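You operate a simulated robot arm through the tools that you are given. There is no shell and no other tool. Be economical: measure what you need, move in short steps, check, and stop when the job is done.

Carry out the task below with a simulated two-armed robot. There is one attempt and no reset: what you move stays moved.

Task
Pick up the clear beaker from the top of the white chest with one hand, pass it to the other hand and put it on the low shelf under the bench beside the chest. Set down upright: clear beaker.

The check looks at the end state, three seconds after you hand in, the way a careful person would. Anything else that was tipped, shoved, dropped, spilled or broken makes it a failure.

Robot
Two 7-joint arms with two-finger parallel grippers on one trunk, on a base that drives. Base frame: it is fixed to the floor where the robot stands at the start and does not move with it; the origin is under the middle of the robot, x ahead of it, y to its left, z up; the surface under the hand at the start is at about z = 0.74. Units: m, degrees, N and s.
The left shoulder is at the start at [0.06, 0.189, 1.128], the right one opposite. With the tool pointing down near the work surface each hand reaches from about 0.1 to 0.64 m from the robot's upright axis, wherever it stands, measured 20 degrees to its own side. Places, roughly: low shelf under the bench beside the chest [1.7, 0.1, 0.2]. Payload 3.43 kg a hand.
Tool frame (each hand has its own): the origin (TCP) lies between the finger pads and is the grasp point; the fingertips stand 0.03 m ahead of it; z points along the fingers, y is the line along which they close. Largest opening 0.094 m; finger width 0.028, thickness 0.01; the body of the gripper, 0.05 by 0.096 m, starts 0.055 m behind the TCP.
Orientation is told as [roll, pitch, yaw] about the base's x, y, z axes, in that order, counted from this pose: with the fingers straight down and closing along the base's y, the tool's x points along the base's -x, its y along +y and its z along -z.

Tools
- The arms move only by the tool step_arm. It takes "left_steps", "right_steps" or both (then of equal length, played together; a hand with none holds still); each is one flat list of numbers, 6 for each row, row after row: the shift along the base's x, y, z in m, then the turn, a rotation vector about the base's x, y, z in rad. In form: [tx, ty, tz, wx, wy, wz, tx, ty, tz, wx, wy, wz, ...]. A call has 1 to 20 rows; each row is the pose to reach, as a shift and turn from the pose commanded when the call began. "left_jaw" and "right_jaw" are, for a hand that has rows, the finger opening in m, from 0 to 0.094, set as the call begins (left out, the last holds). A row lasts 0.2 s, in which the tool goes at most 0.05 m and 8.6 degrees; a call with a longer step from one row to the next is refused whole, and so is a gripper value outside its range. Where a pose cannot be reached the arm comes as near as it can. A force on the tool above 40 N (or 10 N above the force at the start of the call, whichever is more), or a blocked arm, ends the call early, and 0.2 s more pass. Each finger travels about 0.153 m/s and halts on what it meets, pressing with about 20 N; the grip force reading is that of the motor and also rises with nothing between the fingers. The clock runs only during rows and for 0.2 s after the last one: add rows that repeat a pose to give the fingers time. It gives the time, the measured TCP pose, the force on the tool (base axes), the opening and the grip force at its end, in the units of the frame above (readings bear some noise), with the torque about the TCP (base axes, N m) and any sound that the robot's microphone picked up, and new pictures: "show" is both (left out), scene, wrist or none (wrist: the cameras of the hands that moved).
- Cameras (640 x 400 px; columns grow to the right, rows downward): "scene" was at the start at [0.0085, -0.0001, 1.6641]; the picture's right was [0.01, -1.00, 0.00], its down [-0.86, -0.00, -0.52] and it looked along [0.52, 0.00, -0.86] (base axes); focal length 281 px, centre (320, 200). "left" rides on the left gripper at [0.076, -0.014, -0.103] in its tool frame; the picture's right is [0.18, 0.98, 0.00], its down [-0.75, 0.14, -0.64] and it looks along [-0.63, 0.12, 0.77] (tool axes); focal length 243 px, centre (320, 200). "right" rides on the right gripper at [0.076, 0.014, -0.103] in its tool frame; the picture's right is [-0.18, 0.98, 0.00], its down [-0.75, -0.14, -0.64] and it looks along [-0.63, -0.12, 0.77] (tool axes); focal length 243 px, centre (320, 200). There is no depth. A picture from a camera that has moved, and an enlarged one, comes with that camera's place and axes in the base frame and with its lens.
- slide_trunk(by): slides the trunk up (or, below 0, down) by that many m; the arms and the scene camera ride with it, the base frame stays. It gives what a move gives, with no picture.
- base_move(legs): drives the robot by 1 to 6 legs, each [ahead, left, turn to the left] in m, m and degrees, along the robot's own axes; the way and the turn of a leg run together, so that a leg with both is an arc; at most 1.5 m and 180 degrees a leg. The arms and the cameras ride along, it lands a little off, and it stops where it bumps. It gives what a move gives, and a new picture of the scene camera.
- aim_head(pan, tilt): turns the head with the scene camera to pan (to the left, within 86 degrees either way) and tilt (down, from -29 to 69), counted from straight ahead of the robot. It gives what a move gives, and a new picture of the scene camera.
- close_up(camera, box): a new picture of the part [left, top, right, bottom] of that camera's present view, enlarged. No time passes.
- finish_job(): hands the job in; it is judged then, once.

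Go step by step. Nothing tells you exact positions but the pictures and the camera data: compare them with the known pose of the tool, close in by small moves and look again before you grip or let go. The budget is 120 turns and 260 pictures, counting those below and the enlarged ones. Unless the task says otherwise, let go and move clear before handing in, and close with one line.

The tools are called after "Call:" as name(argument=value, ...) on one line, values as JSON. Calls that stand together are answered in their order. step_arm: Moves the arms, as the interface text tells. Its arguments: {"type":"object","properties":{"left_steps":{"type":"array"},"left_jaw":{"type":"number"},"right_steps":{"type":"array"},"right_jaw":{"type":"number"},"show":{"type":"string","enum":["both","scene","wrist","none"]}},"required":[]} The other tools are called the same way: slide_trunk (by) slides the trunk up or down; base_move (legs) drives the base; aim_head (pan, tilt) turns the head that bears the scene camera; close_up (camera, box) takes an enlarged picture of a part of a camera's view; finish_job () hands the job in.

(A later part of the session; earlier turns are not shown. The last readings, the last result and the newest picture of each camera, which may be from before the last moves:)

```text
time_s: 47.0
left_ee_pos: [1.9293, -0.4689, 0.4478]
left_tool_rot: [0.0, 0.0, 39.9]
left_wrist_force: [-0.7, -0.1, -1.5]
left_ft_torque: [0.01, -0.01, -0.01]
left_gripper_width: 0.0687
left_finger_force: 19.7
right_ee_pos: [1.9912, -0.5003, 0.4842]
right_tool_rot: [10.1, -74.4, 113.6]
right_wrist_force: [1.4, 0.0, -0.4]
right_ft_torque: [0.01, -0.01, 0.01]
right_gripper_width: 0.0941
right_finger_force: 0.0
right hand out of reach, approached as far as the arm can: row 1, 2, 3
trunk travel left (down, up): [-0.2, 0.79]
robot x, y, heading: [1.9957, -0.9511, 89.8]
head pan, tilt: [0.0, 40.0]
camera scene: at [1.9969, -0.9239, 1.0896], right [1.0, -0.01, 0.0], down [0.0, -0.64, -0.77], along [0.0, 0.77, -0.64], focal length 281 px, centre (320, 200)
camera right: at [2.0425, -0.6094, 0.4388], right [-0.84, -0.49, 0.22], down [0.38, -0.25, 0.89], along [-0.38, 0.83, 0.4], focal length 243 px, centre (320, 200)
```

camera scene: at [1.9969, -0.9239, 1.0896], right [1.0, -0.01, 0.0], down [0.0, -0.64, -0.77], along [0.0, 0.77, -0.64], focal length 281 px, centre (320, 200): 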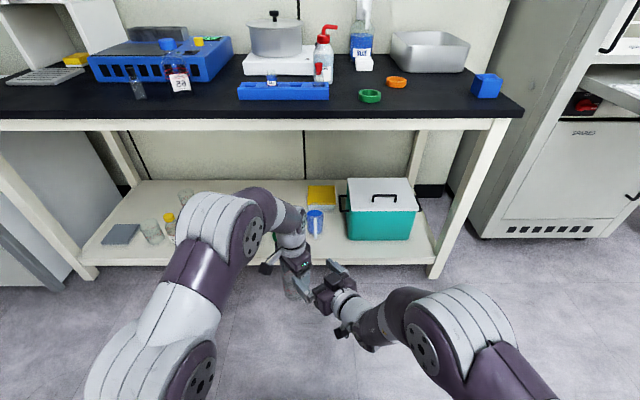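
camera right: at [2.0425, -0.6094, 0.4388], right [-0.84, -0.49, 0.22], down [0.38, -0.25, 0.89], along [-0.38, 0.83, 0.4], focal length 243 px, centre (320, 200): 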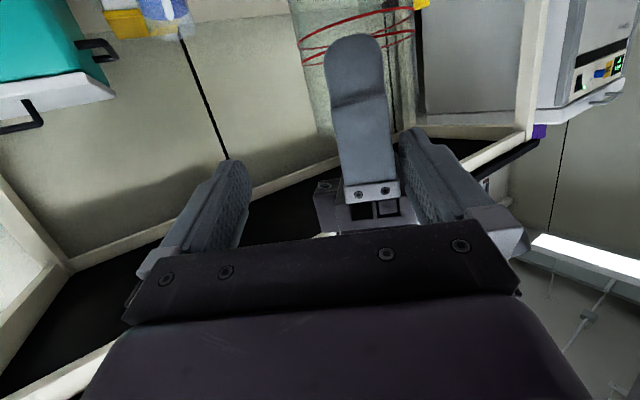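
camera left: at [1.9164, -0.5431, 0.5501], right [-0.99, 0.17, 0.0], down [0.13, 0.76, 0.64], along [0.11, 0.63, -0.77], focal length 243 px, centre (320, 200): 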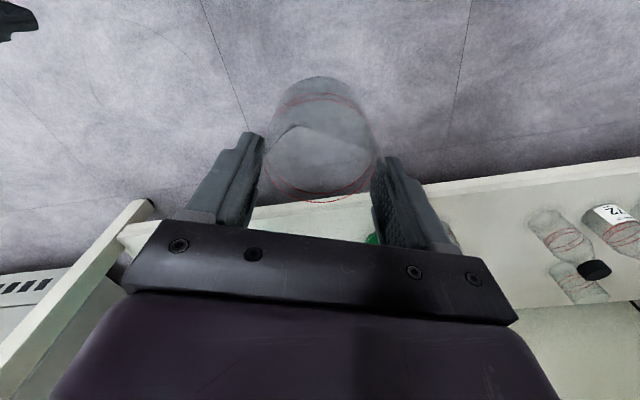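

The flat pose isn't reachable this close to the body; the right hand got pulled near the beaker without touching. I'll back the base up for room, then extend the left hand forward so the handover happens further out.

Call:
base_move(legs=[[-0.15, 0, 0]])

Call:
step_arm(left_steps=[0, 0.03, 0, 0, 0, 0, 0, 0.06, 0, 0, 0, 0, 0, 0.09, 0, 0, 0, 0, 0, 0.12, 0, 0, 0, 0, 0, 0.12, 0, 0, 0, 0])

```text
time_s: 48.4
left_ee_pos: [1.93, -0.6168, 0.4478]
left_tool_rot: [0.0, 0.0, 39.9]
left_wrist_force: [-0.3, -0.5, -0.3]
left_ft_torque: [-0.01, 0.0, 0.03]
left_gripper_width: 0.0687
left_finger_force: 20.0
right_ee_pos: [1.9903, -0.6492, 0.4839]
right_tool_rot: [10.2, -74.5, 113.5]
right_wrist_force: [0.7, 0.8, 0.7]
right_ft_torque: [0.03, 0.01, -0.01]
right_gripper_width: 0.0938
right_finger_force: 0.0
trunk travel left (down, up): [-0.2, 0.79]
robot x, y, heading: [1.9936, -1.097, 89.7]
head pan, tilt: [0.0, 40.0]
camera scene: at [1.9961, -1.0726, 1.0896], right [1.0, -0.01, 0.0], down [0.0, -0.64, -0.77], along [0.0, 0.77, -0.64], focal length 281 px, centre (320, 200)
```

scene: 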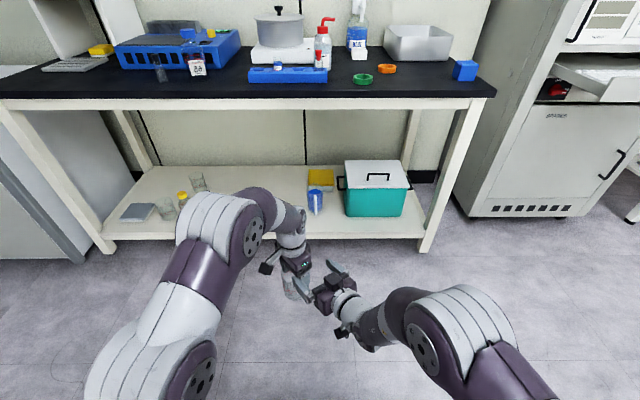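

```text
time_s: 49.6
left_ee_pos: [1.9264, -0.5233, 0.4386]
left_tool_rot: [0.0, 0.1, 39.9]
left_wrist_force: [0.3, -0.3, -1.2]
left_ft_torque: [-0.01, 0.0, 0.02]
left_gripper_width: 0.0684
left_finger_force: 20.5
left hand out of reach, approached as far as the arm can: row 4, 5
right_ee_pos: [1.9906, -0.6489, 0.4831]
right_tool_rot: [10.1, -74.3, 113.5]
right_wrist_force: [-0.4, -0.2, 0.6]
right_ft_torque: [-0.03, -0.05, 0.01]
right_gripper_width: 0.094
right_finger_force: 0.0
trunk travel left (down, up): [-0.2, 0.79]
robot x, y, heading: [1.9953, -1.0992, 89.6]
head pan, tilt: [0.0, 40.0]
camera scene: at [1.996, -1.0726, 1.0896], right [1.0, -0.01, 0.0], down [0.0, -0.64, -0.77], along [0.0, 0.77, -0.64], focal length 281 px, centre (320, 200)
camera left: at [1.8768, -0.58, 0.5421], right [-0.77, 0.64, 0.0], down [0.49, 0.59, 0.64], along [0.41, 0.49, -0.77], focal length 243 px, centre (320, 200)
```

scene: 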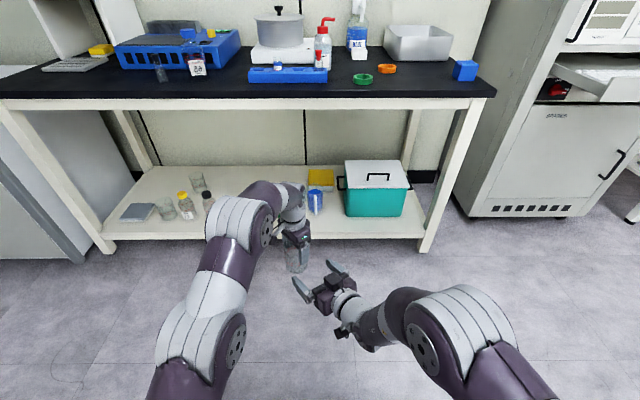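
left: 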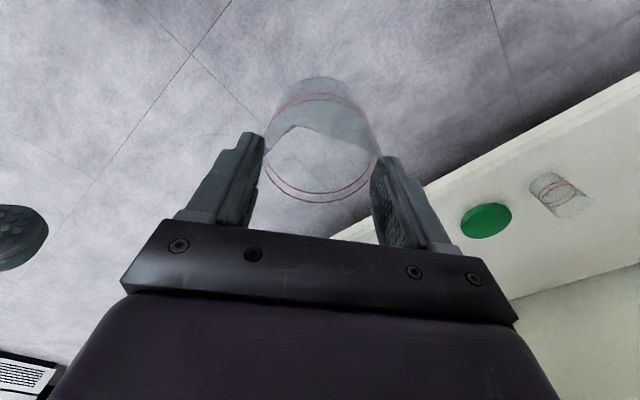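

The left hand is now at about 0.575 m ahead. Bringing the right hand to a flat standoff 0.1 m short of the beaker.

Call:
step_arm(right_steps=[-0.003, 0.04, -0.003, 0, 0, 0, -0.009, 0.08, -0.007, 0, 0, 0, -0.017, 0.12, -0.014, 0, 0, 0, -0.017, 0.12, -0.014, 0, 0, 0, -0.017, 0.12, -0.014, 0, 0, 0])

```text
time_s: 50.4
left_ee_pos: [1.9263, -0.5157, 0.4433]
left_tool_rot: [1.0, -1.1, 39.9]
left_wrist_force: [2.4, 7.4, -0.9]
left_ft_torque: [0.01, 0.09, 0.01]
left_gripper_width: 0.0691
left_finger_force: 16.5
right_ee_pos: [1.9738, -0.5413, 0.4684]
right_tool_rot: [9.7, -74.0, 114.5]
right_wrist_force: [-1.8, -6.8, 0.5]
right_ft_torque: [-0.14, 0.0, 0.38]
right_gripper_width: 0.0938
right_finger_force: 0.0
trunk travel left (down, up): [-0.2, 0.79]
robot x, y, heading: [1.9951, -1.0984, 89.6]
head pan, tilt: [0.0, 40.0]
stopped in row 4 (left hand): the force on the tool passed its limit at 59 N (the readings are from after the stop); the commanded pose is now the measured one
camera scene: at [1.9961, -1.0729, 1.0896], right [1.0, -0.01, 0.0], down [0.0, -0.64, -0.77], along [0.0, 0.77, -0.64], focal length 281 px, centre (320, 200)
camera right: at [2.0276, -0.6504, 0.4239], right [-0.84, -0.5, 0.22], down [0.38, -0.24, 0.89], along [-0.39, 0.83, 0.39], focal length 243 px, centre (320, 200)
```

scene: 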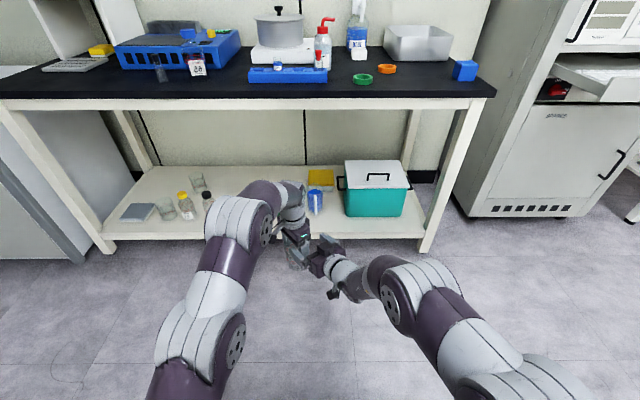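
right: 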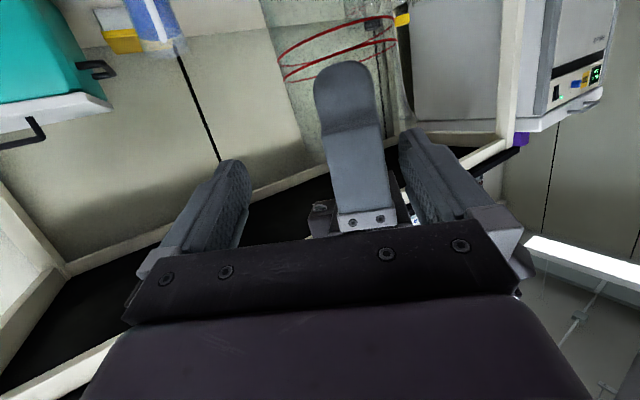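

The right hand advanced from its actual pose rather than the earlier command and touched the left finger; the beaker is still held. Backing the right hand straight out and checking.

Call:
step_arm(right_steps=[0.01, -0.025, 0, 0, 0, 0, 0.02, -0.055, 0, 0, 0, 0, 0.03, -0.09, 0, 0, 0, 0, 0.04, -0.12, 0, 0, 0, 0, 0.04, -0.12, 0, 0, 0, 0])

Call:
close_up(camera="scene", box=[250, 210, 390, 310])

Call:
close_up(camera="left", box=[0, 0, 640, 400])

```text
time_s: 51.6
left_ee_pos: [1.9255, -0.5159, 0.4432]
left_tool_rot: [1.1, -0.9, 40.0]
left_wrist_force: [0.1, 0.5, -0.9]
left_ft_torque: [0.02, -0.01, 0.03]
left_gripper_width: 0.0683
left_finger_force: 20.2
right_ee_pos: [2.0072, -0.6484, 0.4783]
right_tool_rot: [9.4, -73.3, 114.7]
right_wrist_force: [0.3, 0.0, -0.1]
right_ft_torque: [0.0, -0.01, -0.03]
right_gripper_width: 0.0938
right_finger_force: 0.1
right hand out of reach, approached as far as the arm can: row 4, 5
trunk travel left (down, up): [-0.2, 0.79]
robot x, y, heading: [1.9957, -1.0962, 89.5]
head pan, tilt: [0.0, 40.0]
camera scene: at [1.9961, -1.0726, 1.0896], right [1.0, -0.01, 0.0], down [0.0, -0.64, -0.77], along [0.0, 0.77, -0.64], focal length 281 px, centre (320, 200)
camera right: at [2.0606, -0.7581, 0.4356], right [-0.84, -0.5, 0.22], down [0.38, -0.23, 0.9], along [-0.39, 0.84, 0.38], focal length 243 px, centre (320, 200)
```

scene: 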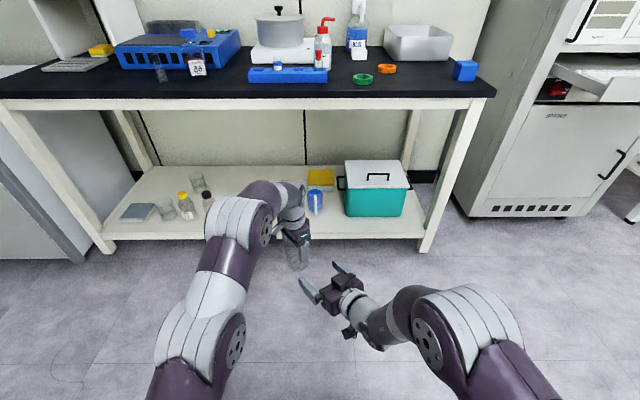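
right: 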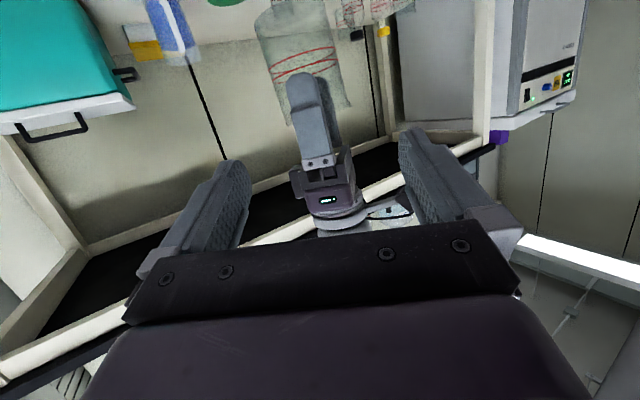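

```text
4.00 times, centred on (320, 260) of scene
camera zoom: at [1.9961, -1.0726, 1.0896], right [1.0, -0.01, 0.0], down [0.0, -0.64, -0.77], along [0.0, 0.77, -0.64], focal length 1124 px, centre (320, -40)
```

zoom: 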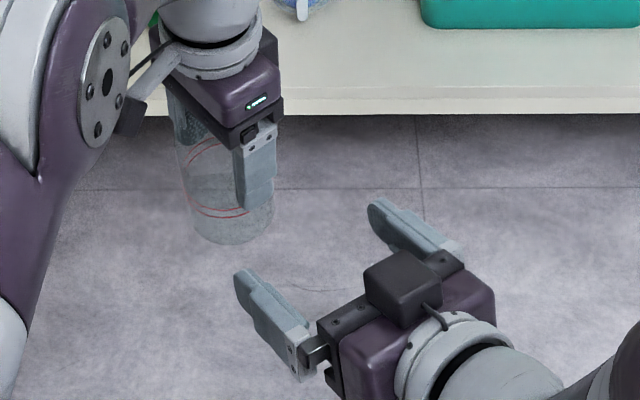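

```text
1.00 times, centred on (320, 200) of left (not enlarged: the box is as wide or as high as the picture)
camera zoom: at [1.8756, -0.5762, 0.5435], right [-0.77, 0.64, 0.01], down [0.49, 0.58, 0.66], along [0.41, 0.51, -0.75], focal length 243 px, centre (320, 200)
```

zoom: 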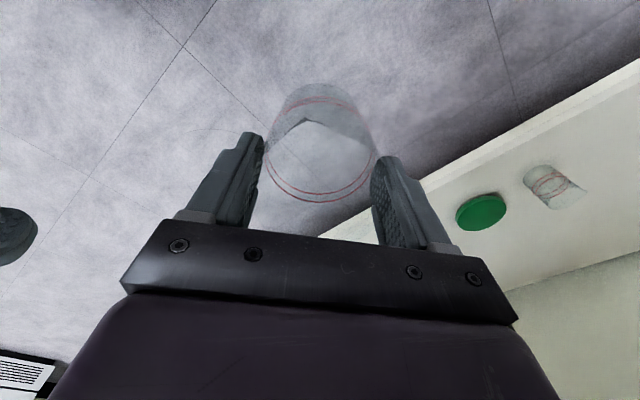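

The beaker is still firmly held with only a slight tilt. The right hand's actual heading is usable (pointing along about (-0.54, 0.79, -0.28)); I'll level its roll, flatten it a bit and lower it onto the approach line, still ~0.12 m short.

Call:
step_arm(right_steps=[-0.002, 0.008, -0.016, 0.025, -0.002, 0.005, -0.004, 0.016, -0.032, 0.05, -0.004, 0.01, -0.006, 0.023, -0.048, 0.076, -0.005, 0.014, -0.006, 0.023, -0.048, 0.076, -0.005, 0.014])

Call:
close_up(camera="right", box=[200, 0, 450, 200])

```text
time_s: 52.6
left_ee_pos: [1.9252, -0.5144, 0.443]
left_tool_rot: [0.9, -0.8, 39.8]
left_wrist_force: [-0.6, -0.3, -0.9]
left_ft_torque: [-0.01, -0.04, -0.02]
left_gripper_width: 0.0688
left_finger_force: 20.2
right_ee_pos: [1.9849, -0.5912, 0.4577]
right_tool_rot: [0.1, -77.2, 124.6]
right_wrist_force: [-0.9, 1.0, -0.1]
right_ft_torque: [-0.04, -0.01, -0.03]
right_gripper_width: 0.0943
right_finger_force: 0.0
right hand out of reach, approached as far as the arm can: row 1, 2, 3, 4
trunk travel left (down, up): [-0.2, 0.79]
robot x, y, heading: [1.9934, -1.0964, 89.5]
head pan, tilt: [0.0, 40.0]
camera scene: at [1.9961, -1.0725, 1.0896], right [1.0, -0.01, 0.0], down [0.0, -0.64, -0.77], along [0.0, 0.77, -0.64], focal length 281 px, centre (320, 200)
camera right: at [2.039, -0.6956, 0.4057], right [-0.83, -0.53, 0.18], down [0.38, -0.3, 0.88], along [-0.41, 0.8, 0.45], focal length 243 px, centre (320, 200)
```

scene: 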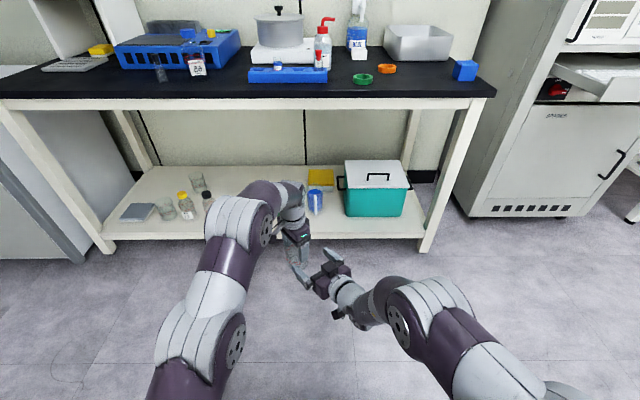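
right: 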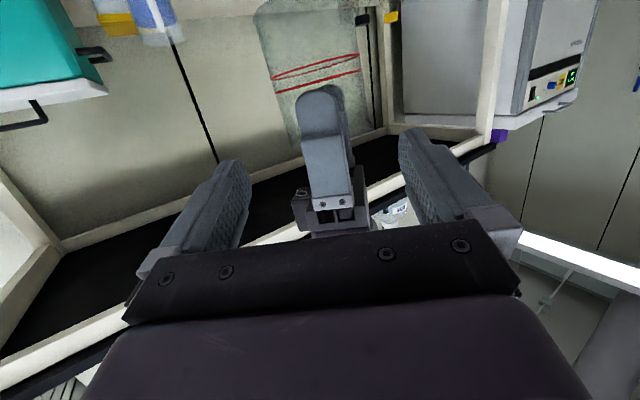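

```text
2.00 times, centred on (325, 100) of right
camera zoom: at [2.039, -0.6956, 0.4057], right [-0.83, -0.53, 0.18], down [0.38, -0.3, 0.88], along [-0.41, 0.8, 0.45], focal length 485 px, centre (310, 400)
```

zoom: 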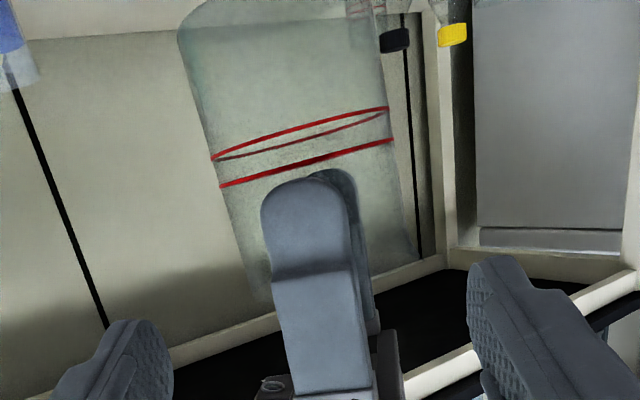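

The right hand can't get lower at this range, so I'll raise the beaker with the left hand instead (about 6 cm).

Call:
step_arm(left_steps=[0, 0, 0.02, 0, 0, 0, 0, -0.005, 0.04, 0, 0, 0, 0, -0.01, 0.06, 0, 0, 0, 0, -0.01, 0.06, 0, 0, 0])

Call:
close_up(camera="right", box=[200, 0, 450, 200])

Call:
close_up(camera="scene", box=[250, 210, 390, 310])

```text
time_s: 53.6
left_ee_pos: [1.9225, -0.5392, 0.4907]
left_tool_rot: [1.0, -0.9, 39.8]
left_wrist_force: [0.4, 0.1, -1.9]
left_ft_torque: [-0.01, 0.02, 0.01]
left_gripper_width: 0.0683
left_finger_force: 19.7
left hand out of reach, approached as far as the arm can: row 1, 2, 3, 4
right_ee_pos: [1.9843, -0.5916, 0.4579]
right_tool_rot: [0.1, -77.3, 124.6]
right_wrist_force: [0.3, -0.7, 0.3]
right_ft_torque: [-0.04, -0.02, -0.04]
right_gripper_width: 0.094
right_finger_force: 0.1
trunk travel left (down, up): [-0.2, 0.79]
robot x, y, heading: [1.9976, -1.0971, 89.7]
head pan, tilt: [0.0, 40.0]
camera scene: at [1.9961, -1.0726, 1.0896], right [1.0, -0.01, 0.0], down [0.0, -0.64, -0.77], along [0.0, 0.77, -0.64], focal length 281 px, centre (320, 200)
camera left: at [1.8718, -0.6015, 0.591], right [-0.77, 0.64, 0.01], down [0.49, 0.58, 0.66], along [0.41, 0.51, -0.75], focal length 243 px, centre (320, 200)
```

scene: 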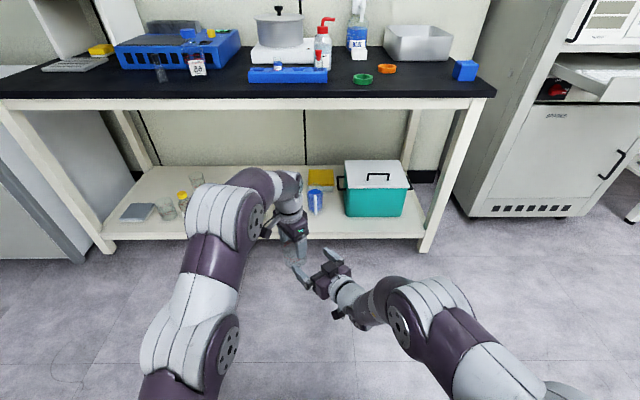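
left: 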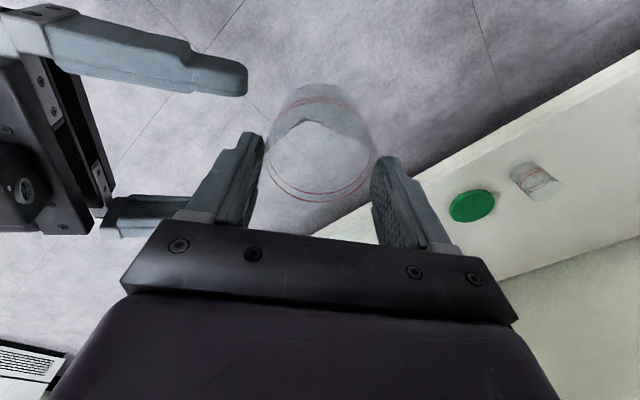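

```text
2.00 times, centred on (325, 100) of right
camera zoom: at [2.0391, -0.6958, 0.4059], right [-0.83, -0.53, 0.18], down [0.38, -0.3, 0.88], along [-0.41, 0.8, 0.45], focal length 485 px, centre (310, 400)
```

zoom: 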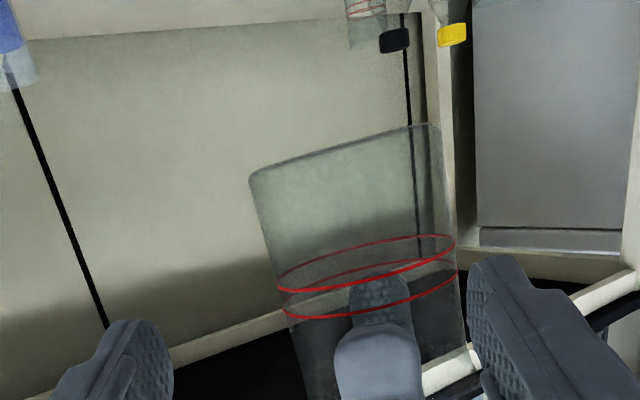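

```text
4.00 times, centred on (320, 260) of scene
camera zoom: at [1.9961, -1.0726, 1.0896], right [1.0, -0.01, 0.0], down [0.0, -0.64, -0.77], along [0.0, 0.77, -0.64], focal length 1124 px, centre (320, -40)
```

zoom: 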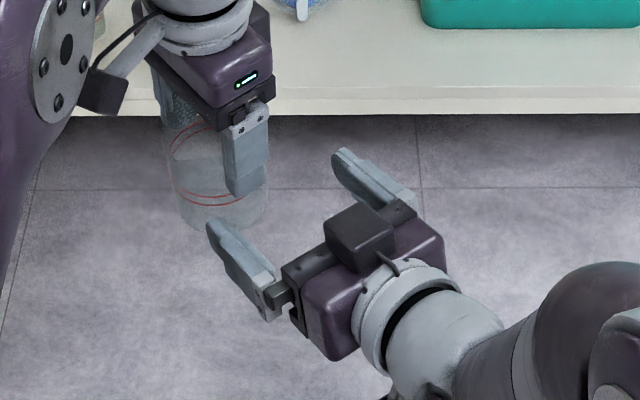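

The beaker bottom is now at about z = 0.413 and the right hand is near grip height. I'll centre the right hand laterally on the beaker and lower it slightly.

Call:
step_arm(right_steps=[-0.008, -0.006, -0.006, 0, 0, 0, -0.017, -0.012, -0.012, 0, 0, 0, -0.017, -0.012, -0.012, 0, 0, 0], show="wrist")

Call:
close_up(camera="scene", box=[250, 210, 390, 310])

```text
time_s: 54.4
left_ee_pos: [1.9205, -0.5407, 0.4907]
left_tool_rot: [0.9, -1.0, 39.9]
left_wrist_force: [0.0, -0.6, -1.1]
left_ft_torque: [-0.01, -0.01, 0.01]
left_gripper_width: 0.0688
left_finger_force: 19.7
right_ee_pos: [1.9701, -0.5934, 0.4525]
right_tool_rot: [1.0, -77.4, 123.7]
right_wrist_force: [0.4, 0.7, -0.4]
right_ft_torque: [-0.02, -0.03, 0.01]
right_gripper_width: 0.0937
right_finger_force: 0.0
right hand out of reach, approached as far as the arm can: row 1, 2, 3
trunk travel left (down, up): [-0.2, 0.79]
robot x, y, heading: [1.9945, -1.0964, 89.6]
head pan, tilt: [0.0, 40.0]
camera right: at [2.025, -0.6981, 0.401], right [-0.83, -0.53, 0.18], down [0.38, -0.3, 0.87], along [-0.41, 0.8, 0.45], focal length 243 px, centre (320, 200)
```

right: 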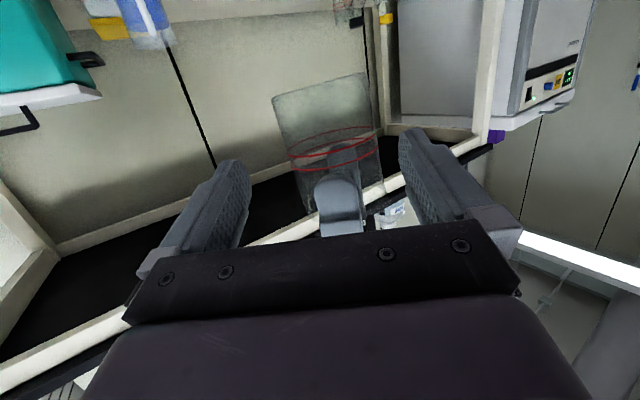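

```text
4.00 times, centred on (320, 260) of scene
camera zoom: at [1.9961, -1.0725, 1.0896], right [1.0, -0.01, 0.0], down [0.0, -0.64, -0.77], along [0.0, 0.77, -0.64], focal length 1124 px, centre (320, -40)
```

zoom: 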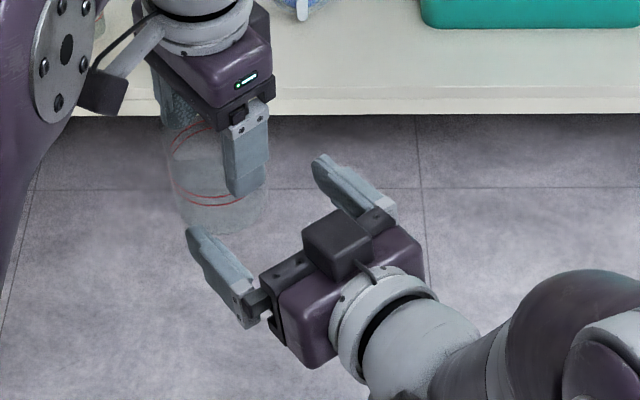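

Nearly aligned (about 1 cm lateral error). Advancing partway with the lateral correction.

Call:
step_arm(right_steps=[-0.008, -0.001, -0.002, 0, 0, 0, -0.017, 0.01, -0.004, 0, 0, 0, -0.026, 0.021, -0.005, 0, 0, 0, -0.026, 0.021, -0.005, 0, 0, 0], show="wrist")

Call:
close_up(camera="scene", box=[250, 210, 390, 310])

Call:
close_up(camera="left", box=[0, 0, 640, 400])

```text
time_s: 55.4
left_ee_pos: [1.9215, -0.5409, 0.4913]
left_tool_rot: [1.0, -0.9, 39.8]
left_wrist_force: [0.1, -0.3, -0.5]
left_ft_torque: [0.01, -0.03, 0.0]
left_gripper_width: 0.0688
left_finger_force: 20.9
right_ee_pos: [1.9446, -0.5725, 0.4481]
right_tool_rot: [-0.3, -77.7, 125.5]
right_wrist_force: [0.7, -0.2, -0.4]
right_ft_torque: [0.01, 0.02, -0.01]
right_gripper_width: 0.0939
right_finger_force: 0.1
right hand out of reach, approached as far as the arm can: row 1
trunk travel left (down, up): [-0.2, 0.79]
robot x, y, heading: [1.9954, -1.0985, 89.5]
head pan, tilt: [0.0, 40.0]
camera right: at [2.0012, -0.6763, 0.3955], right [-0.83, -0.53, 0.18], down [0.38, -0.3, 0.87], along [-0.41, 0.79, 0.45], focal length 243 px, centre (320, 200)
```

right: 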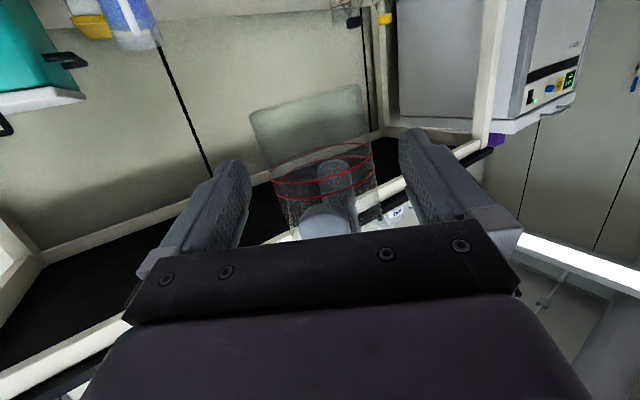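

```text
4.00 times, centred on (320, 260) of scene
camera zoom: at [1.996, -1.0725, 1.0896], right [1.0, -0.01, 0.0], down [0.0, -0.64, -0.77], along [0.0, 0.77, -0.64], focal length 1124 px, centre (320, -40)
```

zoom: 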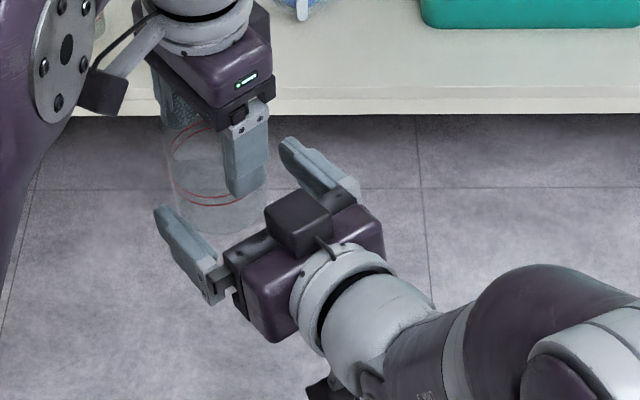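

```text
1.00 times, centred on (320, 200) of left (not enlarged: the box is as wide or as high as the picture)
camera zoom: at [1.8718, -0.6013, 0.5908], right [-0.77, 0.64, 0.01], down [0.49, 0.58, 0.66], along [0.41, 0.51, -0.75], focal length 243 px, centre (320, 200)
```

zoom: 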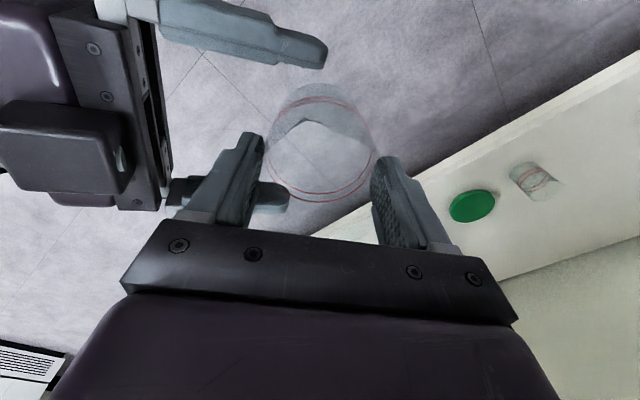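

Well aligned laterally. Advancing the last 2 cm.

Call:
step_arm(right_steps=[-0.006, 0.009, -0.002, 0, 0, 0, -0.0127, 0.018, -0.003, 0, 0, 0, -0.0127, 0.018, -0.003, 0, 0, 0], show="wrist")

Call:
close_up(camera="scene", box=[250, 210, 390, 310])

Call:
close_up(camera="left", box=[0, 0, 640, 400])

```text
time_s: 56.2
left_ee_pos: [1.9222, -0.5401, 0.49]
left_tool_rot: [0.8, -0.9, 39.8]
left_wrist_force: [-0.3, 0.1, -1.1]
left_ft_torque: [0.01, 0.02, 0.0]
left_gripper_width: 0.0687
left_finger_force: 19.8
right_ee_pos: [1.9357, -0.5534, 0.4454]
right_tool_rot: [-0.4, -77.6, 125.5]
right_wrist_force: [-0.2, -1.0, -0.1]
right_ft_torque: [0.0, -0.01, -0.02]
right_gripper_width: 0.0938
right_finger_force: 0.0
right hand out of reach, approached as far as the arm can: row 2, 3
trunk travel left (down, up): [-0.2, 0.79]
robot x, y, heading: [1.9962, -1.0989, 89.6]
head pan, tilt: [0.0, 40.0]
camera right: at [1.9924, -0.6566, 0.3922], right [-0.83, -0.53, 0.18], down [0.38, -0.3, 0.87], along [-0.41, 0.79, 0.45], focal length 243 px, centre (320, 200)
```

right: 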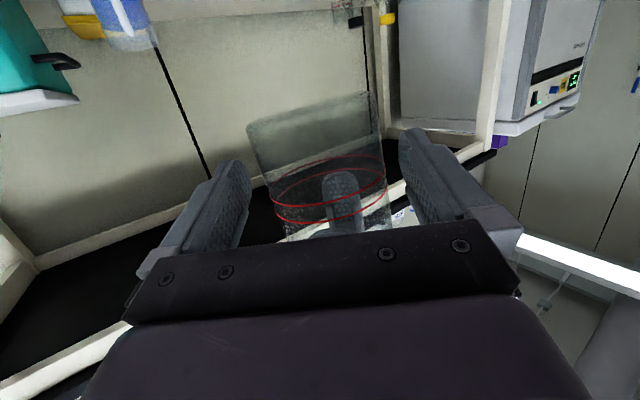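

```text
4.00 times, centred on (320, 260) of scene
camera zoom: at [1.996, -1.0725, 1.0896], right [1.0, -0.01, 0.0], down [0.0, -0.64, -0.77], along [0.0, 0.77, -0.64], focal length 1124 px, centre (320, -40)
```

zoom: 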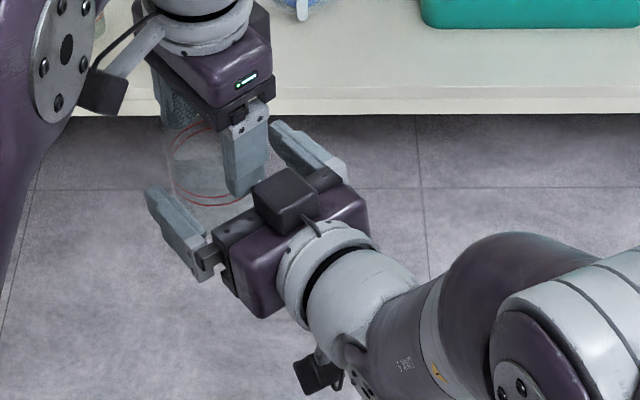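

```text
1.00 times, centred on (320, 200) of left (not enlarged: the box is as wide or as high as the picture)
camera zoom: at [1.8718, -0.6013, 0.5908], right [-0.77, 0.64, 0.01], down [0.49, 0.58, 0.66], along [0.41, 0.51, -0.75], focal length 243 px, centre (320, 200)
```

zoom: 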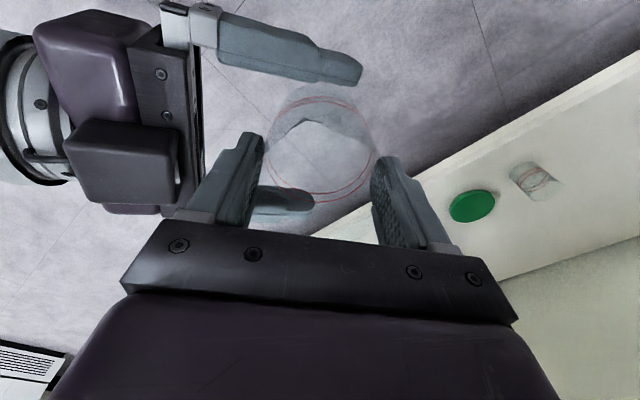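

The beaker axis is ~19 mm ahead of the right TCP and centred within 3 mm. Closing the right jaw while the left still holds.

Call:
step_arm(right_steps=[-0.002, -0.001, 0, 0, 0, 0, -0.002, -0.001, 0, 0, 0, 0, -0.002, -0.001, 0, 0, 0, 0, -0.002, -0.001, 0, 0, 0, 0], right_jaw=0.05)

Call:
close_up(camera="scene", box=[250, 210, 390, 310])

Call:
close_up(camera="left", box=[0, 0, 640, 400])

```text
time_s: 57.2
left_ee_pos: [1.9205, -0.5407, 0.4915]
left_tool_rot: [1.0, -1.0, 39.8]
left_wrist_force: [8.0, 4.9, 0.2]
left_ft_torque: [-0.24, 0.17, 0.06]
left_gripper_width: 0.0686
left_finger_force: 20.3
right_ee_pos: [1.936, -0.5531, 0.4447]
right_tool_rot: [-0.6, -77.6, 125.9]
right_wrist_force: [-7.1, -5.0, -0.2]
right_ft_torque: [0.4, -0.57, 0.15]
right_gripper_width: 0.0702
right_finger_force: 19.4
trunk travel left (down, up): [-0.2, 0.79]
robot x, y, heading: [1.9937, -1.0976, 89.7]
head pan, tilt: [0.0, 40.0]
camera scene: at [1.996, -1.0725, 1.0896], right [1.0, -0.01, 0.0], down [0.0, -0.64, -0.77], along [0.0, 0.77, -0.64], focal length 281 px, centre (320, 200)
camera right: at [1.992, -0.6571, 0.3925], right [-0.83, -0.54, 0.18], down [0.38, -0.3, 0.87], along [-0.41, 0.79, 0.45], focal length 243 px, centre (320, 200)
```

scene: 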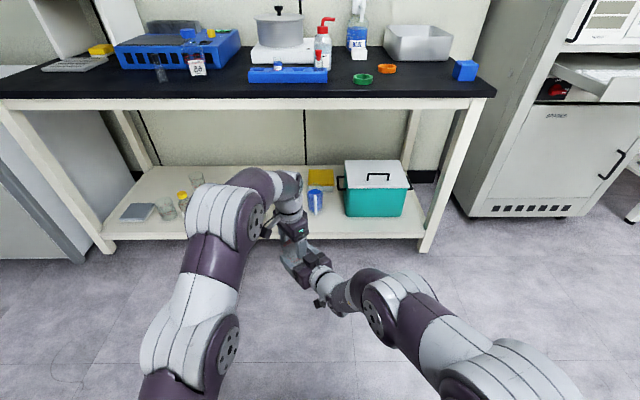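
right: 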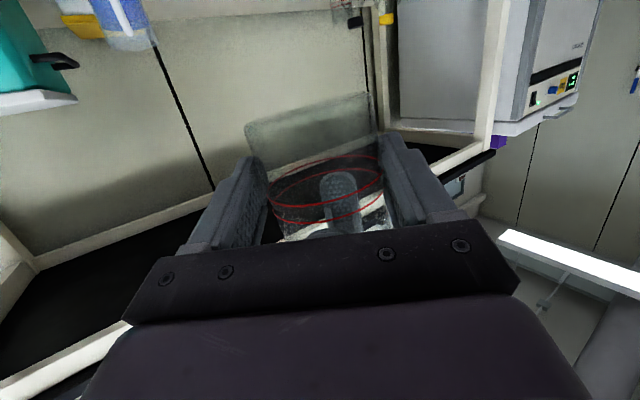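

```text
4.00 times, centred on (320, 260) of scene
camera zoom: at [1.996, -1.0725, 1.0896], right [1.0, -0.01, 0.0], down [0.0, -0.64, -0.77], along [0.0, 0.77, -0.64], focal length 1124 px, centre (320, -40)
```

zoom: 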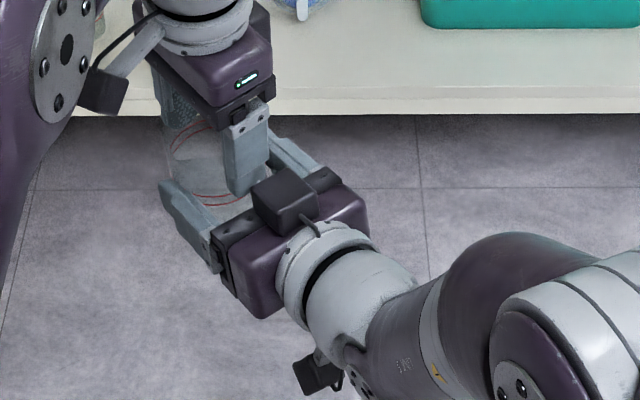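

```text
1.00 times, centred on (320, 200) of left (not enlarged: the box is as wide or as high as the picture)
camera zoom: at [1.872, -0.6012, 0.591], right [-0.77, 0.64, 0.01], down [0.49, 0.58, 0.66], along [0.41, 0.51, -0.75], focal length 243 px, centre (320, 200)
```

zoom: 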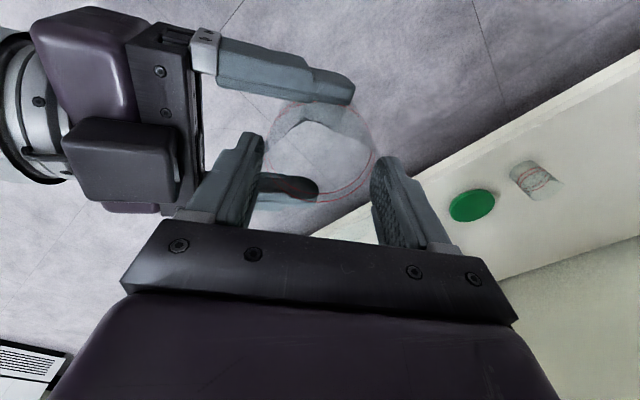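

The right hand now has the beaker (0.070 m, 19 N). I'll open the left jaw slightly (limited, so its finger doesn't hit the right palm).

Call:
step_arm(left_steps=[0, 0, 0, 0, 0, 0, 0, 0, 0, 0, 0, 0, 0, 0, 0, 0, 0, 0], left_jaw=0.078, show="wrist")

Call:
close_up(camera="right", box=[0, 0, 640, 400])

```text
time_s: 58.0
left_ee_pos: [1.9208, -0.5407, 0.4898]
left_tool_rot: [1.0, -0.9, 39.8]
left_wrist_force: [0.4, -0.4, 0.4]
left_ft_torque: [-0.01, 0.01, 0.0]
left_gripper_width: 0.0783
left_finger_force: 0.1
right_ee_pos: [1.9357, -0.552, 0.4454]
right_tool_rot: [-0.6, -77.7, 125.6]
right_wrist_force: [-1.0, -0.1, 0.0]
right_ft_torque: [-0.05, 0.01, 0.04]
right_gripper_width: 0.0675
right_finger_force: 19.7
trunk travel left (down, up): [-0.2, 0.79]
robot x, y, heading: [1.9956, -1.0971, 89.7]
head pan, tilt: [0.0, 40.0]
camera left: at [1.8717, -0.6013, 0.5908], right [-0.77, 0.64, 0.01], down [0.49, 0.58, 0.66], along [0.41, 0.51, -0.75], focal length 243 px, centre (320, 200)
```

left: 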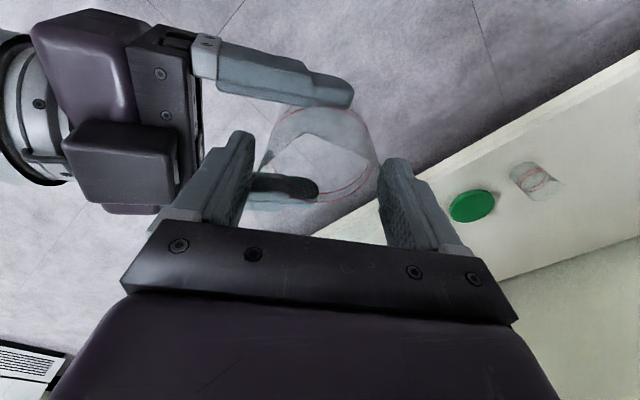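

```text
1.00 times, centred on (320, 200) of right (not enlarged: the box is as wide or as high as the picture)
camera zoom: at [1.9922, -0.6568, 0.3927], right [-0.83, -0.53, 0.18], down [0.38, -0.3, 0.87], along [-0.41, 0.79, 0.45], focal length 243 px, centre (320, 200)
```

zoom: 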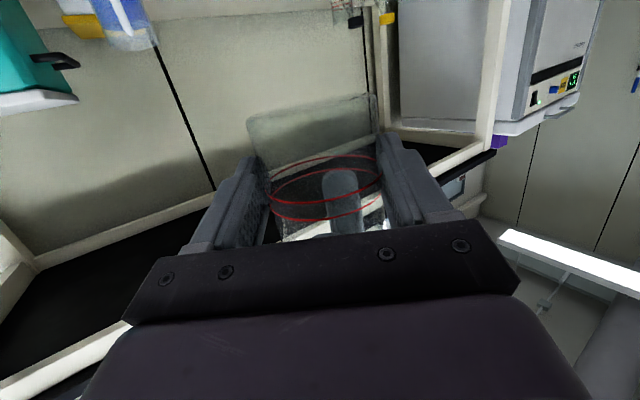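

The beaker stays in the right hand. Raising the left hand while leaning its wrist back toward its shoulder (fingers stay in their planes).

Call:
step_arm(left_steps=[0, 0, 0.01, 0.045, -0.054, 0, 0, 0, 0.025, 0.09, -0.108, 0, 0, 0, 0.04, 0.134, -0.162, 0, 0, 0, 0.055, 0.179, -0.216, 0, 0, 0, 0.07, 0.224, -0.27, 0, 0, 0, 0.08, 0.224, -0.27, 0], left_jaw=0.078)

Call:
close_up(camera="scene", box=[250, 210, 390, 310])

```text
time_s: 59.4
left_ee_pos: [1.9222, -0.5394, 0.5737]
left_tool_rot: [1.0, -21.0, 39.9]
left_wrist_force: [0.1, -0.4, -0.6]
left_ft_torque: [-0.01, 0.01, 0.01]
left_gripper_width: 0.0783
left_finger_force: 0.0
right_ee_pos: [1.9363, -0.5529, 0.445]
right_tool_rot: [-0.4, -77.5, 125.7]
right_wrist_force: [-0.1, 0.1, -0.4]
right_ft_torque: [-0.04, 0.0, 0.04]
right_gripper_width: 0.0678
right_finger_force: 19.8
trunk travel left (down, up): [-0.2, 0.79]
robot x, y, heading: [1.9913, -1.0956, 89.6]
head pan, tilt: [0.0, 40.0]
camera scene: at [1.996, -1.0726, 1.0896], right [1.0, -0.01, 0.0], down [0.0, -0.64, -0.77], along [0.0, 0.77, -0.64], focal length 281 px, centre (320, 200)
camera left: at [1.8488, -0.6201, 0.6398], right [-0.77, 0.64, -0.05], down [0.28, 0.4, 0.87], along [0.58, 0.65, -0.49], focal length 243 px, centre (320, 200)
```

scene: 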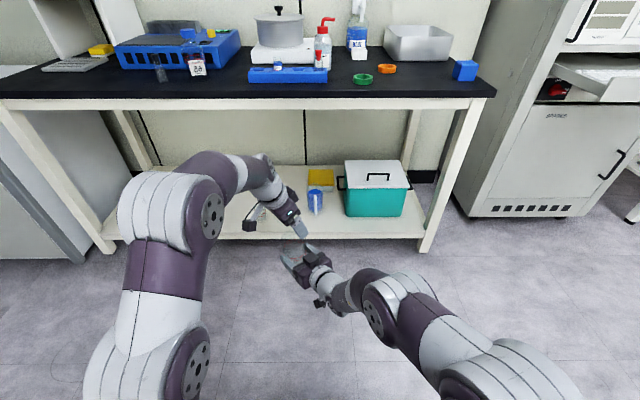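
left: 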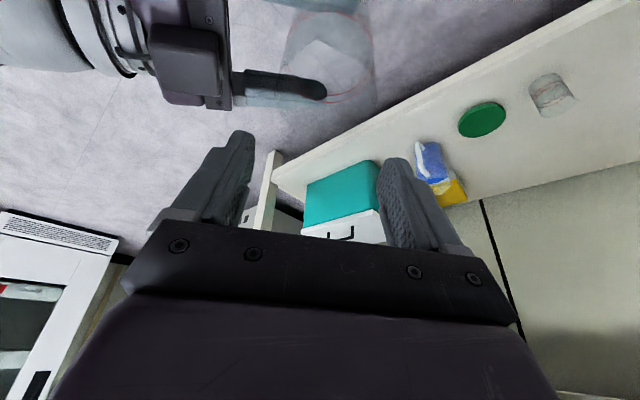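

```text
4.00 times, centred on (320, 260) of scene
camera zoom: at [1.996, -1.0726, 1.0896], right [1.0, -0.01, 0.0], down [0.0, -0.64, -0.77], along [0.0, 0.77, -0.64], focal length 1124 px, centre (320, -40)
```

zoom: 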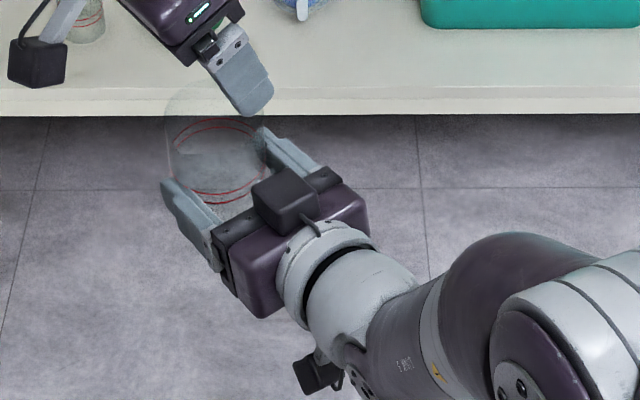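

Handover complete: the right hand holds the beaker low, the left is clear. Withdrawing the left hand back and to the left.

Call:
step_arm(left_steps=[-0.03, -0.01, 0.02, 0, 0, 0, -0.07, -0.03, 0.02, 0, 0, 0, -0.11, -0.05, 0.02, 0, 0, 0, -0.15, -0.07, 0.02, 0, 0, 0, -0.18, -0.1, 0.0, 0, 0, 0, -0.2, -0.14, -0.03, 0, 0, 0, -0.21, -0.17, -0.06, 0, 0, 0, -0.21, -0.17, -0.06, 0, 0, 0])

Call:
close_up(camera="scene", box=[250, 210, 390, 310])

Call:
close_up(camera="right", box=[200, 50, 440, 250])

```text
refused: row 6 steps farther than a row can; nothing moved
```

```text
4.00 times, centred on (320, 260) of scene
camera zoom: at [1.996, -1.0726, 1.0896], right [1.0, -0.01, 0.0], down [0.0, -0.64, -0.77], along [0.0, 0.77, -0.64], focal length 1124 px, centre (320, -40)
```

zoom: 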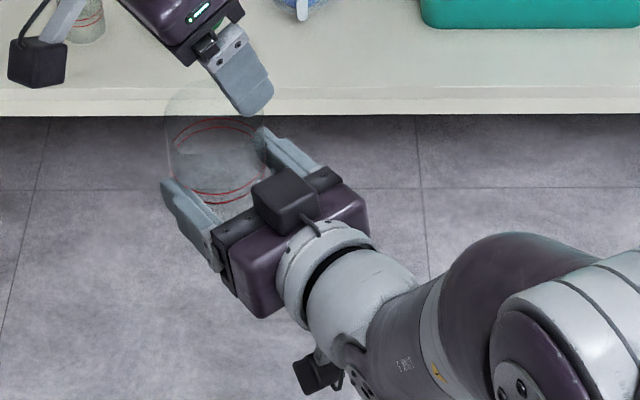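

```text
2.00 times, centred on (320, 150) of right
camera zoom: at [1.9921, -0.6569, 0.3927], right [-0.83, -0.53, 0.18], down [0.38, -0.3, 0.87], along [-0.41, 0.79, 0.45], focal length 485 px, centre (320, 300)
```

zoom: 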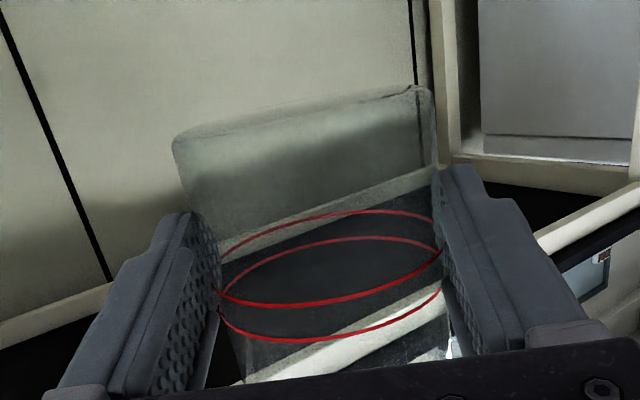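

The beaker is upright in the right hand to within a degree or two sideways. Redoing the left withdrawal with smaller steps.

Call:
step_arm(left_steps=[-0.03, -0.01, 0.02, 0, 0, 0, -0.065, -0.03, 0.02, 0, 0, 0, -0.1, -0.05, 0.02, 0, 0, 0, -0.135, -0.07, 0.02, 0, 0, 0, -0.16, -0.09, 0.0, 0, 0, 0, -0.18, -0.11, -0.03, 0, 0, 0, -0.19, -0.14, -0.06, 0, 0, 0, -0.19, -0.14, -0.06, 0, 0, 0])

Call:
close_up(camera="scene", box=[200, 150, 440, 310])

```text
time_s: 61.2
left_ee_pos: [1.7329, -0.6792, 0.512]
left_tool_rot: [0.9, -21.0, 39.9]
left_wrist_force: [-0.3, 0.5, -0.7]
left_ft_torque: [-0.04, 0.01, -0.03]
left_gripper_width: 0.0782
left_finger_force: 0.2
right_ee_pos: [1.936, -0.5531, 0.4448]
right_tool_rot: [-0.5, -77.6, 125.8]
right_wrist_force: [-0.1, 0.3, 1.1]
right_ft_torque: [-0.04, 0.01, 0.0]
right_gripper_width: 0.0679
right_finger_force: 20.0
trunk travel left (down, up): [-0.2, 0.79]
robot x, y, heading: [1.9976, -1.0997, 89.5]
head pan, tilt: [0.0, 40.0]
camera scene: at [1.9959, -1.0726, 1.0896], right [1.0, -0.01, 0.0], down [0.0, -0.64, -0.77], along [0.0, 0.77, -0.64], focal length 281 px, centre (320, 200)
camera left: at [1.6598, -0.7603, 0.5794], right [-0.77, 0.64, -0.05], down [0.28, 0.4, 0.87], along [0.58, 0.65, -0.49], focal length 243 px, centre (320, 200)
```

scene: 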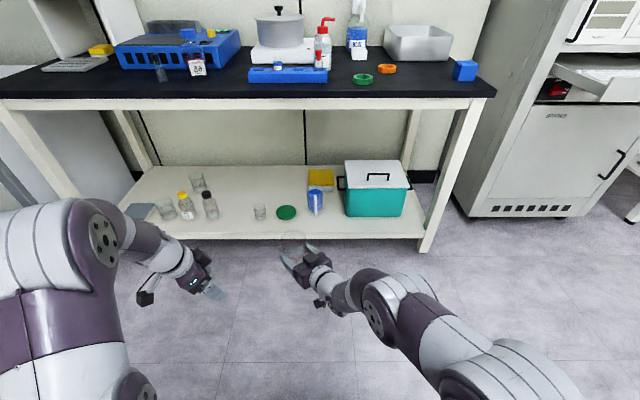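
left: 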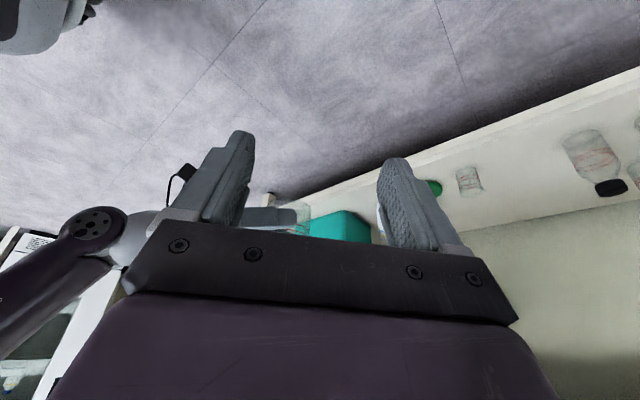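

```text
2.50 times, centred on (320, 230) of scene
camera zoom: at [1.9959, -1.0726, 1.0896], right [1.0, -0.01, 0.0], down [0.0, -0.64, -0.77], along [0.0, 0.77, -0.64], focal length 702 px, centre (320, 125)
```

zoom: 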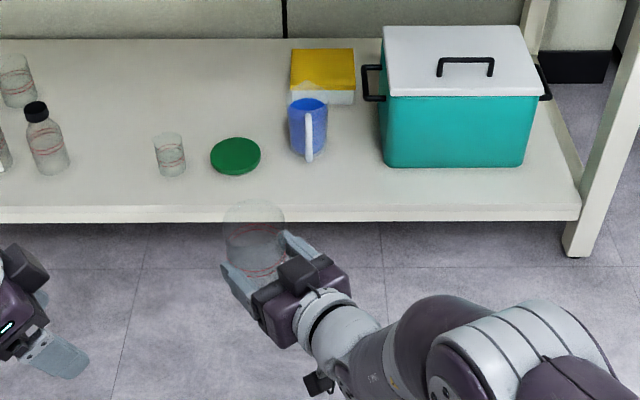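

Clear view now: shelf front edge y ≈ -0.232, lid at (1.836, -0.096), mug front at (1.98, -0.105). Target for the beaker is about (1.927, -0.17). I'll tuck the left hand further back and drive forward while the beaker is well above the items.

Call:
step_arm(left_steps=[0, -0.04, 0, 0, 0, 0, 0, -0.08, 0, 0, 0, 0, 0, -0.08, 0, 0, 0, 0], show="none")

Call:
base_move(legs=[[0.34, 0, 0]])

```text
time_s: 62.0
left_ee_pos: [1.7326, -0.758, 0.5135]
left_tool_rot: [0.9, -21.0, 39.8]
left_wrist_force: [0.0, 0.2, 0.0]
left_ft_torque: [-0.02, -0.03, 0.01]
left_gripper_width: 0.0778
left_finger_force: 0.0
right_ee_pos: [1.9362, -0.5517, 0.4453]
right_tool_rot: [-0.5, -77.7, 125.7]
right_wrist_force: [0.1, -0.4, 0.2]
right_ft_torque: [-0.03, -0.03, -0.01]
right_gripper_width: 0.0677
right_finger_force: 19.5
trunk travel left (down, up): [-0.2, 0.79]
robot x, y, heading: [1.9905, -1.0977, 89.7]
head pan, tilt: [0.0, 40.0]
```

```text
time_s: 64.2
left_ee_pos: [1.7367, -0.4158, 0.5128]
left_tool_rot: [0.8, -21.1, 39.7]
left_wrist_force: [-0.9, 0.5, -0.3]
left_ft_torque: [0.0, 0.03, 0.06]
left_gripper_width: 0.078
left_finger_force: 0.1
right_ee_pos: [1.9399, -0.2106, 0.4451]
right_tool_rot: [-0.5, -77.5, 125.5]
right_wrist_force: [0.4, -0.6, 0.3]
right_ft_torque: [0.0, -0.05, 0.02]
right_gripper_width: 0.068
right_finger_force: 19.9
trunk travel left (down, up): [-0.2, 0.79]
robot x, y, heading: [1.9969, -0.7567, 89.5]
head pan, tilt: [0.0, 40.0]
camera scene: at [1.9988, -0.7317, 1.0896], right [1.0, -0.01, 0.0], down [-0.01, -0.64, -0.77], along [0.01, 0.77, -0.64], focal length 281 px, centre (320, 200)
```

scene: 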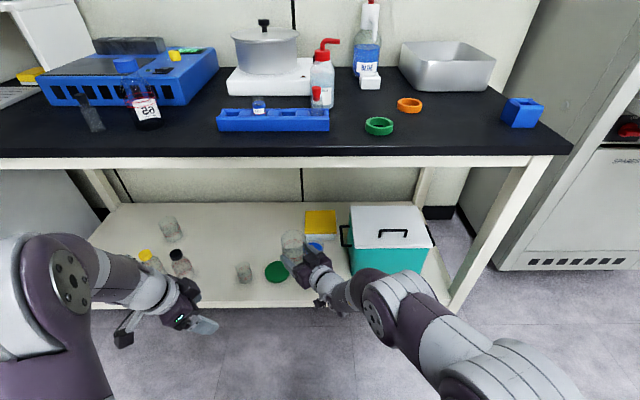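

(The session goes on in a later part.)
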